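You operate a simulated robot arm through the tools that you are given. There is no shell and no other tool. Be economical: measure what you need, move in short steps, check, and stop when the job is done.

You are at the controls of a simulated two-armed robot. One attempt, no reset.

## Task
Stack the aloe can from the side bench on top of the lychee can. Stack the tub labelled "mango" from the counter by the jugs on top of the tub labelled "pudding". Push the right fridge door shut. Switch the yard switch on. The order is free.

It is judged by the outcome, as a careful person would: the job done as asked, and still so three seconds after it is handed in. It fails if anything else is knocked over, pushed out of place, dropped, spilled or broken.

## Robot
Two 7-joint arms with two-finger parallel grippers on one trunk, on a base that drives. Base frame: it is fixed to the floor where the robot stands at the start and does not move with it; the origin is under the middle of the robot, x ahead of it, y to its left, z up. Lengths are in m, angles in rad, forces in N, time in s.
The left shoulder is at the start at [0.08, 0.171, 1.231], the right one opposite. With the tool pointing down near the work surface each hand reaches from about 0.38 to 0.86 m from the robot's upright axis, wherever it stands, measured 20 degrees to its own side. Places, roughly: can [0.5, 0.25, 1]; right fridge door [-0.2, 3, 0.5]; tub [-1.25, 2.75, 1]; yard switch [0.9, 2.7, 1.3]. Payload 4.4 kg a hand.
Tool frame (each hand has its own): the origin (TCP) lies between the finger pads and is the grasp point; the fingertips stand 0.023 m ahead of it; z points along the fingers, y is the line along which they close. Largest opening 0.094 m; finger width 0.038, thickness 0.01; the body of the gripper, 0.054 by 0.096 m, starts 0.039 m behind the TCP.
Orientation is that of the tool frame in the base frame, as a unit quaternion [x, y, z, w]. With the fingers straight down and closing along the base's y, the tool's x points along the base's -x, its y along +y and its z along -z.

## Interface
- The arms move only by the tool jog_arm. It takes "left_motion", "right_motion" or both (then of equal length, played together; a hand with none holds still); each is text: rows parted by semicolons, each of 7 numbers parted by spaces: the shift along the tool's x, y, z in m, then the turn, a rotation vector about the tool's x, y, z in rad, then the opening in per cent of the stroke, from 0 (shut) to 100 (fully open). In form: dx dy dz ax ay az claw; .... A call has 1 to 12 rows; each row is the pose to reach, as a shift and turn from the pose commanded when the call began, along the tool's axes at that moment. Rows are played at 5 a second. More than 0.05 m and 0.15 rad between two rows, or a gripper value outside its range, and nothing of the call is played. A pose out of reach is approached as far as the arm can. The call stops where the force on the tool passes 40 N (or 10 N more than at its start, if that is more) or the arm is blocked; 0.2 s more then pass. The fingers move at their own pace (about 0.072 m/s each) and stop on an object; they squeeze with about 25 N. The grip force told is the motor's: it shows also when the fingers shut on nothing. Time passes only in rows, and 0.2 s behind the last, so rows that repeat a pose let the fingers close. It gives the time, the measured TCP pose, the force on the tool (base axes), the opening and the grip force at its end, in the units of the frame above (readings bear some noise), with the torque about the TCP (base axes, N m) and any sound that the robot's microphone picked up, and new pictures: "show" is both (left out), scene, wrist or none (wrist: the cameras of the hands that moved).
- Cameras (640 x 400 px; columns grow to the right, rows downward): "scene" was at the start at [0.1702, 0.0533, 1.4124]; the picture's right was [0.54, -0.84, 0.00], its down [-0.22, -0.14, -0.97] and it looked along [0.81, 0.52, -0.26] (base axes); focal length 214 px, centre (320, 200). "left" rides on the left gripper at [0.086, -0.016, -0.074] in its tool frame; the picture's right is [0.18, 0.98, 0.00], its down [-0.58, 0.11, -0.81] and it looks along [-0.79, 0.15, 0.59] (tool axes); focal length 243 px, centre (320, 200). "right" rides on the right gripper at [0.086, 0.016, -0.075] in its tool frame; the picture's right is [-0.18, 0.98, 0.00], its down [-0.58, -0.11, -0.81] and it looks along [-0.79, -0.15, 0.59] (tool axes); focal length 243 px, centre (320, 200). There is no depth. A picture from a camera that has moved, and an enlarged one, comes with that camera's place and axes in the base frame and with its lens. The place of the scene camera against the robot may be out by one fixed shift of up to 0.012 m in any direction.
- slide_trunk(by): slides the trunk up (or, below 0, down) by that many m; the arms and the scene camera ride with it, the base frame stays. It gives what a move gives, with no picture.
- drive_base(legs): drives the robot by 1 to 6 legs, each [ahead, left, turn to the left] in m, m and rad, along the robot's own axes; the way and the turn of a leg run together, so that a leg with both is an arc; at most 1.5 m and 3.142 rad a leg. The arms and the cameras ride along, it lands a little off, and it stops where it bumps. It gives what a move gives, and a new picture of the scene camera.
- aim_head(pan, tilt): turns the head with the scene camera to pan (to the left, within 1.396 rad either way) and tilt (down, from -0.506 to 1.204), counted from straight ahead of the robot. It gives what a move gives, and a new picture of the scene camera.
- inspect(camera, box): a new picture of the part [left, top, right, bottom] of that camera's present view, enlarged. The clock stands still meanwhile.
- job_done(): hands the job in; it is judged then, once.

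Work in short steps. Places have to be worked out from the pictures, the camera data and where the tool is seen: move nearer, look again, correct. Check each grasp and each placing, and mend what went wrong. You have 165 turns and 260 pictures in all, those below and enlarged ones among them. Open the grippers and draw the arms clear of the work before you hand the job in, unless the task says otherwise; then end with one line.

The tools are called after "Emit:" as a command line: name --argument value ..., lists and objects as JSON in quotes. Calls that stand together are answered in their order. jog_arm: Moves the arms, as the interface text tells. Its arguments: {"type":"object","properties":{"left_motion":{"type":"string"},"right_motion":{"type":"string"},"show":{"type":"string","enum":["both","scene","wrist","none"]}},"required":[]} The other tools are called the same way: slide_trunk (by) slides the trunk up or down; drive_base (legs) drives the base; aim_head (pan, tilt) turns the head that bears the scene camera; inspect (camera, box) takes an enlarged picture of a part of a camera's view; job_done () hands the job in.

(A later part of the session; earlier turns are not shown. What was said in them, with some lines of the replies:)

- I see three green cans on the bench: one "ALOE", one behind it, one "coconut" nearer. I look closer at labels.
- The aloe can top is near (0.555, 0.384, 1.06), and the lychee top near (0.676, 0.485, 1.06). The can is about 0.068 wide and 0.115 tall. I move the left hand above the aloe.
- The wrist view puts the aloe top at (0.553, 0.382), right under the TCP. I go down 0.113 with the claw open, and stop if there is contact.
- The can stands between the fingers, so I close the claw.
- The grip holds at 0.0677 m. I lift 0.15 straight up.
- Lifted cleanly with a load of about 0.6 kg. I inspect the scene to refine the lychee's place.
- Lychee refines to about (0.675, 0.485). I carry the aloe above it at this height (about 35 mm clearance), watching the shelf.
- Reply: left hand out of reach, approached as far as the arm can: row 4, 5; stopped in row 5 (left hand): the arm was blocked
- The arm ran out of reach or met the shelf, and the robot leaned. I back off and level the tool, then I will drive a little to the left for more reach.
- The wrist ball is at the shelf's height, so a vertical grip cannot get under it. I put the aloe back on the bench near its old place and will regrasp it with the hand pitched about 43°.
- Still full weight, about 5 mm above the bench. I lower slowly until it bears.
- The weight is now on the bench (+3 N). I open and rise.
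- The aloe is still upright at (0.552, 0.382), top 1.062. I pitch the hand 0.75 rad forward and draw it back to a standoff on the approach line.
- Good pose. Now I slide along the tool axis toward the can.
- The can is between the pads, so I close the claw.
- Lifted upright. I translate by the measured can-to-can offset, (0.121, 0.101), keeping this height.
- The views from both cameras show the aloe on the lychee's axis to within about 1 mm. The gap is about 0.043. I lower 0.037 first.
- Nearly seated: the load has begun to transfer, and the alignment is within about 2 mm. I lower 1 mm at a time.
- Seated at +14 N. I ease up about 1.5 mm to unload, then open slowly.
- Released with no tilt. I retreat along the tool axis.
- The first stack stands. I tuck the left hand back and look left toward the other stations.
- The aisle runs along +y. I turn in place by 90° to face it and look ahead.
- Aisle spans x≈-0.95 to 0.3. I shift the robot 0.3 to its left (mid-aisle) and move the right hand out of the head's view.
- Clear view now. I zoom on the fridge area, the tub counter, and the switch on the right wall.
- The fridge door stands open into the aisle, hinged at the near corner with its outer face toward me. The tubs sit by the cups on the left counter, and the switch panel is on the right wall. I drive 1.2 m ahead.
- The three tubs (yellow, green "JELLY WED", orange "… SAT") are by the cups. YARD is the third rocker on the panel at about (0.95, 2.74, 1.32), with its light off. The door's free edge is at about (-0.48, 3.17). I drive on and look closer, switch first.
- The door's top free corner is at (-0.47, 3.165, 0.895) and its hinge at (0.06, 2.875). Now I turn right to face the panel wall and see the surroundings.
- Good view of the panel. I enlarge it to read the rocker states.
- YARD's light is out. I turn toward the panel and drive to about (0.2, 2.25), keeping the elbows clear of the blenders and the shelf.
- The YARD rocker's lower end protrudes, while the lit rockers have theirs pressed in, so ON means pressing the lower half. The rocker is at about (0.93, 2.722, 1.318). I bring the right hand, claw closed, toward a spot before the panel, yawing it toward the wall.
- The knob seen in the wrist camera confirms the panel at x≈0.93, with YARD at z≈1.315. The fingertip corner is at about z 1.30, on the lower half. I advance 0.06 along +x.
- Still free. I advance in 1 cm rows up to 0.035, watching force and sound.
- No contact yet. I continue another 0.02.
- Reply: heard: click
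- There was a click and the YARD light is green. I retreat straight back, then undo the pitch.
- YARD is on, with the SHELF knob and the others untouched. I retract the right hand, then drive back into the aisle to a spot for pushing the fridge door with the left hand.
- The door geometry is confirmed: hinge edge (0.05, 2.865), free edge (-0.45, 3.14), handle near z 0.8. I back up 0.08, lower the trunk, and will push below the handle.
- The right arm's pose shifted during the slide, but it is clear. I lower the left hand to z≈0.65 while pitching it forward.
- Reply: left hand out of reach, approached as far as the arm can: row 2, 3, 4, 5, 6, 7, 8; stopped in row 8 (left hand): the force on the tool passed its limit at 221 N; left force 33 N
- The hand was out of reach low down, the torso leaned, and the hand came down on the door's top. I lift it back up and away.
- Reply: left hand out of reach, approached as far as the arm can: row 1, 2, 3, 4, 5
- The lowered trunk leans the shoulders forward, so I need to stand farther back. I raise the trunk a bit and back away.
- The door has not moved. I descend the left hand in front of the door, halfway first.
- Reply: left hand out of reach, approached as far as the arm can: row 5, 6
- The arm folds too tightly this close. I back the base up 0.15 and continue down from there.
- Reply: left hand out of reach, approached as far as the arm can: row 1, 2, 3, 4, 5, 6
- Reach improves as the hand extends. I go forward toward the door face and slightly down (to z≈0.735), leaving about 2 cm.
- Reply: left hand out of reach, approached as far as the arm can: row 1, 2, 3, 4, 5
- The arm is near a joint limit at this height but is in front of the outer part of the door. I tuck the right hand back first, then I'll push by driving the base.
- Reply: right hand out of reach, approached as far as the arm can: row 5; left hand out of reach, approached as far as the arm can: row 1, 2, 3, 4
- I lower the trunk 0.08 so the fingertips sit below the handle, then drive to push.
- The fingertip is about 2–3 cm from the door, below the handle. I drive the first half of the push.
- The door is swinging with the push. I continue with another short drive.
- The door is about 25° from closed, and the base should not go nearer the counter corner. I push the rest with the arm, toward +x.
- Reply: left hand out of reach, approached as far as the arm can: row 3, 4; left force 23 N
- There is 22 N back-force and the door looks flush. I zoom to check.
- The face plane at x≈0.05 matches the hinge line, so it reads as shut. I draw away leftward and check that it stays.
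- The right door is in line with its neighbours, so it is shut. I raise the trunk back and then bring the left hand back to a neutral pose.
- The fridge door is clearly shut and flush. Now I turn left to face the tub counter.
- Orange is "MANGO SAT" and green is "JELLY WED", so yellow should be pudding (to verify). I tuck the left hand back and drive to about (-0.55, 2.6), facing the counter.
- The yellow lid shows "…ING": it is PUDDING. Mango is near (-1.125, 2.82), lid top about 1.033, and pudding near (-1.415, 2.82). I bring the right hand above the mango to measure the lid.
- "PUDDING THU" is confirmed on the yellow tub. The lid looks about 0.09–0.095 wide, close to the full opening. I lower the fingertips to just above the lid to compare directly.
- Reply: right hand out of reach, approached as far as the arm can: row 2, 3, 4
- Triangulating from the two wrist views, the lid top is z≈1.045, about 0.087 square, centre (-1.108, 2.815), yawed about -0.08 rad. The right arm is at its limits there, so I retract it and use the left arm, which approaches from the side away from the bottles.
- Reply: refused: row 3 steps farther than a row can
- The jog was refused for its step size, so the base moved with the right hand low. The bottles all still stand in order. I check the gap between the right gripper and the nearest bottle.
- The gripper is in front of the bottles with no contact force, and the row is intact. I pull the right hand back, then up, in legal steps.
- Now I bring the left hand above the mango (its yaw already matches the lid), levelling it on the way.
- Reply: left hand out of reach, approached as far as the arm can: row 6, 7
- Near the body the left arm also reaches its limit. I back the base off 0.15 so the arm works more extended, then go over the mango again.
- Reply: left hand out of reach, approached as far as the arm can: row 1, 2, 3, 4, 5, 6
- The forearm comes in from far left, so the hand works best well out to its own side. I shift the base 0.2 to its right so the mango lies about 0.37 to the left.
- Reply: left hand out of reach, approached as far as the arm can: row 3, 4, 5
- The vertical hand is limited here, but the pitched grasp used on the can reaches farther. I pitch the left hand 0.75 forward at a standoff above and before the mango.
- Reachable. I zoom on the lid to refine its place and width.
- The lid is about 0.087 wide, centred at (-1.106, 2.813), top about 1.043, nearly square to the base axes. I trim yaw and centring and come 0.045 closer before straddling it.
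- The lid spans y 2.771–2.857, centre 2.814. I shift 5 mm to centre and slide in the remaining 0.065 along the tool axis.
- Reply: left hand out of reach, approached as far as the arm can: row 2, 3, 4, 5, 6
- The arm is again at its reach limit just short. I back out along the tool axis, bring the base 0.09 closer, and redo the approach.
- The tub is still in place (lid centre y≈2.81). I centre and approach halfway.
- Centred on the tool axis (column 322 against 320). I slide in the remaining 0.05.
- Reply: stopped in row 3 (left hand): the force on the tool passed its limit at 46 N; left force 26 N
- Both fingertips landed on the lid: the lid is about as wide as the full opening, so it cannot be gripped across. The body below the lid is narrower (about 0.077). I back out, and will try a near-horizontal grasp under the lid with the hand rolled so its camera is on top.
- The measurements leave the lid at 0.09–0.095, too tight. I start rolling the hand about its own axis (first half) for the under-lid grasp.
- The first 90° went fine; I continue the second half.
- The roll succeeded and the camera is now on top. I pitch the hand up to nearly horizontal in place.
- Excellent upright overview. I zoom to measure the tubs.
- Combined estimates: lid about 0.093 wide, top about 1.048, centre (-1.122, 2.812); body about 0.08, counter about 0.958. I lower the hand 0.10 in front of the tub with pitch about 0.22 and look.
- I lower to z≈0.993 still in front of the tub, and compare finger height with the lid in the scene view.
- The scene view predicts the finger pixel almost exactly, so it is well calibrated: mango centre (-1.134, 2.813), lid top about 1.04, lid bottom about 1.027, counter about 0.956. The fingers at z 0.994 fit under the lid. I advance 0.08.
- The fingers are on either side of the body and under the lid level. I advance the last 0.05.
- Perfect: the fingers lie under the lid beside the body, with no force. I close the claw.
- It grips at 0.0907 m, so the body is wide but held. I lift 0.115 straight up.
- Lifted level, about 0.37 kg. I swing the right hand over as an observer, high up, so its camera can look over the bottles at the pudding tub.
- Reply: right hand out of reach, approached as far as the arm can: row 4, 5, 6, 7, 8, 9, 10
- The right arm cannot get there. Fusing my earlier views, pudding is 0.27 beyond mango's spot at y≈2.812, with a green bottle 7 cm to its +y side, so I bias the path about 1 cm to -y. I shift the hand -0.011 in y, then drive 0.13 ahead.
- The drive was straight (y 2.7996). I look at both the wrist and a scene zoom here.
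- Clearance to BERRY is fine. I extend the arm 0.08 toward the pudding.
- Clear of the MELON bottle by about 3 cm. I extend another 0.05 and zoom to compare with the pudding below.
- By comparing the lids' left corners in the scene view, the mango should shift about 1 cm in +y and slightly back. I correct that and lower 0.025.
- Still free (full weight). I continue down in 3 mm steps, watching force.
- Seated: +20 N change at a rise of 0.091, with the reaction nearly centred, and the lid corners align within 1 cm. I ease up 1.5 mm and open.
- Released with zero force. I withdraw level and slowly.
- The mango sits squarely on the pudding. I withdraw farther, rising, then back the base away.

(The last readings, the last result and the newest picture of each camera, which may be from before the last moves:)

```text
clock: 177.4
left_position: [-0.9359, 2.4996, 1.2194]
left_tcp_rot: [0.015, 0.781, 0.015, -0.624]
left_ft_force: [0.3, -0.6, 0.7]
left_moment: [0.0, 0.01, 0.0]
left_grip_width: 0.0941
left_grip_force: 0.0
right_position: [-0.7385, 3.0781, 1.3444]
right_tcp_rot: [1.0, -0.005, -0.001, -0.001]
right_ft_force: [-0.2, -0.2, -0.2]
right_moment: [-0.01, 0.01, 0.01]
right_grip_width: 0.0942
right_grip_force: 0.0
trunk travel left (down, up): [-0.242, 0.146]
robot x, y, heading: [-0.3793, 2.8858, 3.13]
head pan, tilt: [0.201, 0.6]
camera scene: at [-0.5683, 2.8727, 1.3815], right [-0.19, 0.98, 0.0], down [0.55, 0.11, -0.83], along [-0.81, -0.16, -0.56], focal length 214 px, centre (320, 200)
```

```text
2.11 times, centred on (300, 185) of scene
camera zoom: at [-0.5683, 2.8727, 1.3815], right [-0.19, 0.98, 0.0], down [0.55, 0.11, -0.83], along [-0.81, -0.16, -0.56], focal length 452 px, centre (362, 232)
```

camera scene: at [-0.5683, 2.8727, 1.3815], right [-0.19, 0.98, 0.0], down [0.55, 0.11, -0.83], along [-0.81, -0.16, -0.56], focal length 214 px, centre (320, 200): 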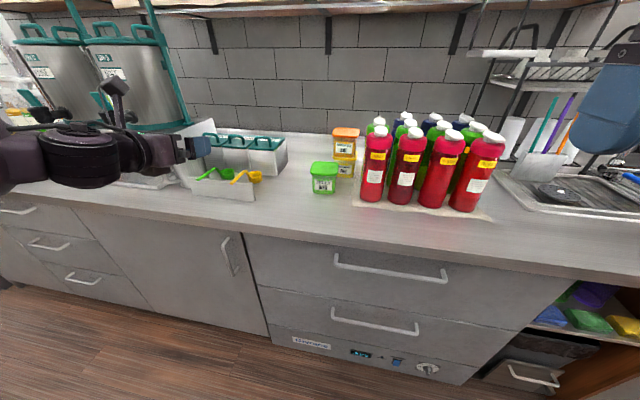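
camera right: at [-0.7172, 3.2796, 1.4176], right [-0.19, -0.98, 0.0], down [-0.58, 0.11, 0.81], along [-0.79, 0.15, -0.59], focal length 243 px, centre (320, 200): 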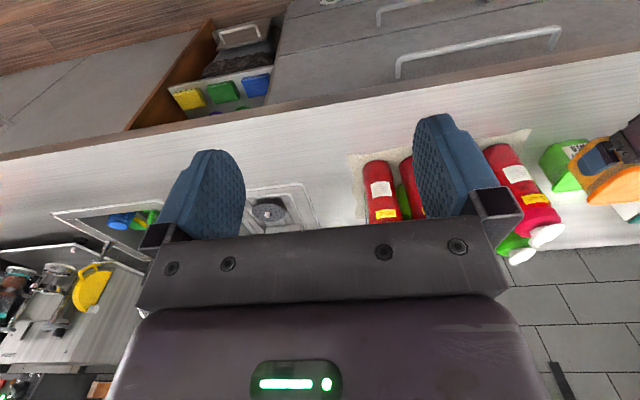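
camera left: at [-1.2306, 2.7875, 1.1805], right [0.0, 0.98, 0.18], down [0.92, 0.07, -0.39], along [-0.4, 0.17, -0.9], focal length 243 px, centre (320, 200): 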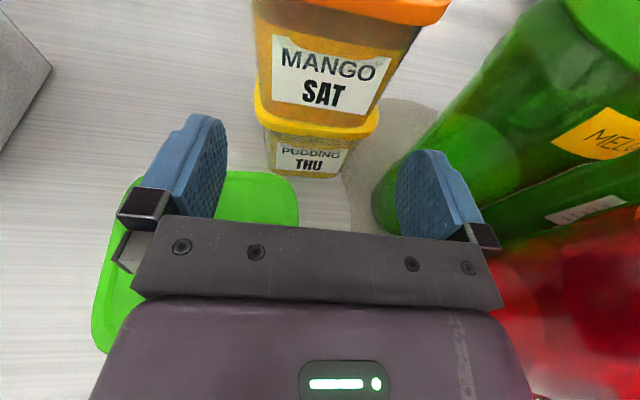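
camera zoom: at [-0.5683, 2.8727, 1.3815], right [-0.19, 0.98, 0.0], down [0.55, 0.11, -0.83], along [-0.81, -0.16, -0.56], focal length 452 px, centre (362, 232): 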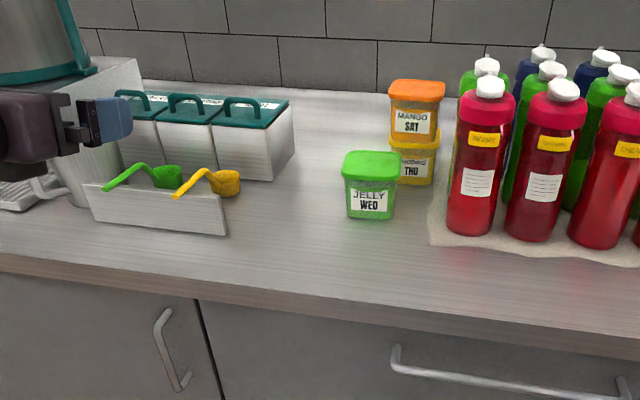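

The stack stands and the neighbours are in order. I draw the left hand back from the counter, then turn slightly to recheck the fridge door.

Emit:
jog_arm --left_motion "0.0 0 -0.04 0 0 0 100; 0.0 0 -0.08 0 0 0 100; 0.0 0 -0.12 0 0 0 100; 0.0 0 -0.16 0 0 0 100" --show "none"

Emit:
drive_base --legs '[[0, 0, -0.6]]'

Emit:
aim_head --pan -1.39 --tilt 0.4

```text
clock: 178.4
left_position: [-0.8604, 2.4825, 1.2482]
left_tcp_rot: [0.014, 0.772, 0.015, -0.635]
left_ft_force: [0.4, 0.7, 0.8]
left_moment: [-0.01, -0.01, 0.0]
left_grip_width: 0.0938
left_grip_force: 0.0
left hand out of reach, approached as far as the arm can: row 2, 3, 4
right_position: [-0.736, 3.0789, 1.3451]
right_tcp_rot: [1.0, -0.006, -0.001, 0.0]
right_ft_force: [1.3, 0.8, 1.3]
right_moment: [-0.06, 0.04, 0.0]
right_grip_width: 0.0938
right_grip_force: 0.1
trunk travel left (down, up): [-0.242, 0.146]
robot x, y, heading: [-0.3835, 2.8892, 3.136]
head pan, tilt: [0.201, 0.6]
```

```text
clock: 180.5
left_position: [-1.0083, 2.8237, 1.2462]
left_tcp_rot: [0.243, 0.733, 0.204, -0.601]
left_ft_force: [-0.1, 0.4, 0.0]
left_moment: [-0.04, 0.04, 0.0]
left_grip_width: 0.0941
left_grip_force: 0.1
right_position: [-0.5663, 3.2468, 1.3438]
right_tcp_rot: [0.954, -0.301, 0.0, 0.001]
right_ft_force: [0.1, 0.4, -0.7]
right_moment: [-0.04, 0.02, -0.01]
right_grip_width: 0.0939
right_grip_force: 0.0
trunk travel left (down, up): [-0.242, 0.146]
robot x, y, heading: [-0.3839, 2.8855, 2.531]
head pan, tilt: [0.201, 0.6]
camera scene: at [-0.5451, 2.9793, 1.3815], right [0.4, 0.92, 0.0], down [0.52, -0.23, -0.83], along [-0.76, 0.33, -0.56], focal length 214 px, centre (320, 200)
```

scene: 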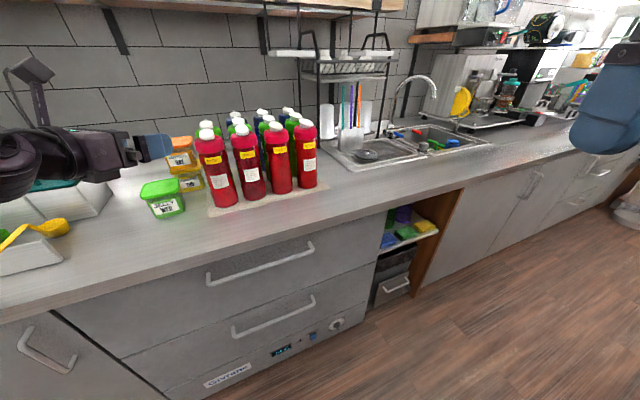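

```text
clock: 182.2
left_position: [-1.0088, 2.8245, 1.2466]
left_tcp_rot: [0.243, 0.734, 0.204, -0.601]
left_ft_force: [1.6, -0.2, 0.2]
left_moment: [-0.03, 0.01, -0.01]
left_grip_width: 0.0939
left_grip_force: 0.0
right_position: [-0.5664, 3.2455, 1.3438]
right_tcp_rot: [0.954, -0.301, 0.001, -0.001]
right_ft_force: [-0.2, -0.9, -0.4]
right_moment: [0.0, 0.0, 0.01]
right_grip_width: 0.0942
right_grip_force: 0.1
trunk travel left (down, up): [-0.242, 0.146]
robot x, y, heading: [-0.3835, 2.8843, 2.529]
head pan, tilt: [-1.389, 0.4]
camera scene: at [-0.4256, 3.028, 1.3997], right [0.91, -0.42, 0.0], down [-0.16, -0.35, -0.92], along [0.38, 0.84, -0.39], focal length 214 px, centre (320, 200)
```

scene: 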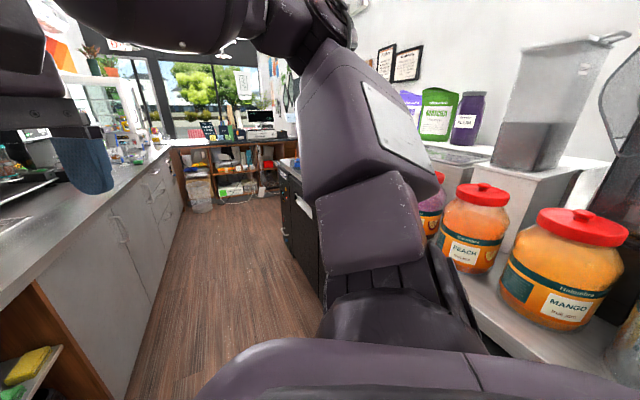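

The door is not protruding into the aisle. I turn back so that the left hand leaves the counter, and take a last look at the tubs.

Emit:
drive_base --legs '[[0, 0, 0.6], [0.0, 0.25, 0]]'

Emit:
aim_head --pan -0.3 --tilt 0.5

```text
clock: 186.6
left_position: [-0.8685, 2.2319, 1.2455]
left_tcp_rot: [0.016, 0.774, 0.018, -0.633]
left_ft_force: [0.1, 0.0, 0.7]
left_moment: [0.01, -0.01, -0.03]
left_grip_width: 0.094
left_grip_force: 0.0
right_position: [-0.7409, 2.8296, 1.3438]
right_tcp_rot: [1.0, -0.008, 0.0, -0.001]
right_ft_force: [0.0, 0.3, -0.3]
right_moment: [0.01, 0.0, 0.01]
right_grip_width: 0.094
right_grip_force: 0.1
trunk travel left (down, up): [-0.242, 0.146]
robot x, y, heading: [-0.3841, 2.634, 3.128]
head pan, tilt: [-1.389, 0.4]
camera scene: at [-0.5005, 2.7304, 1.3998], right [0.99, 0.17, 0.0], down [0.06, -0.38, -0.92], along [-0.15, 0.91, -0.39], focal length 214 px, centre (320, 200)
```

scene: 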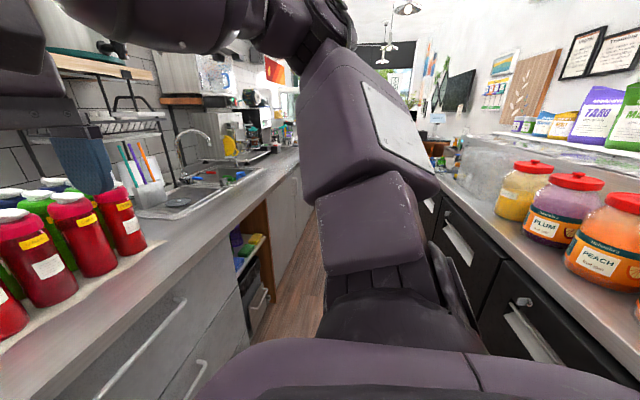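

```text
clock: 187.9
left_position: [-0.8691, 2.232, 1.2469]
left_tcp_rot: [0.016, 0.773, 0.017, -0.634]
left_ft_force: [0.5, -0.1, -0.4]
left_moment: [-0.03, 0.03, -0.02]
left_grip_width: 0.0939
left_grip_force: 0.0
right_position: [-0.7407, 2.8295, 1.3433]
right_tcp_rot: [1.0, -0.006, 0.001, 0.001]
right_ft_force: [-0.5, 0.4, -0.4]
right_moment: [-0.06, 0.01, 0.0]
right_grip_width: 0.0941
right_grip_force: 0.0
trunk travel left (down, up): [-0.242, 0.146]
robot x, y, heading: [-0.3857, 2.6362, 3.13]
head pan, tilt: [-0.3, 0.499]
camera scene: at [-0.5716, 2.6675, 1.3906], right [0.31, 0.95, 0.0], down [0.46, -0.15, -0.88], along [-0.83, 0.27, -0.48], focal length 214 px, centre (320, 200)
```

scene: 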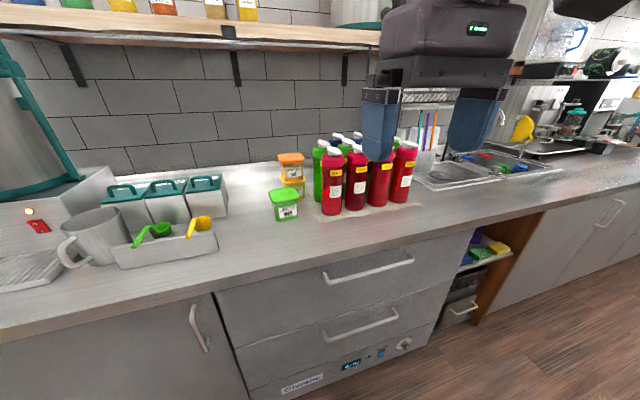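

The fridge door is flush, the tubs are stacked, both grippers are open and clear, and everything else stands as it was. I hand the job in.

Emit:
job_done

```text
The job is handed in.
```

All four parts are done and handed in: the aloe can is on the lychee can, the mango tub is on the pudding tub, the right fridge door is shut, and the yard switch is on.
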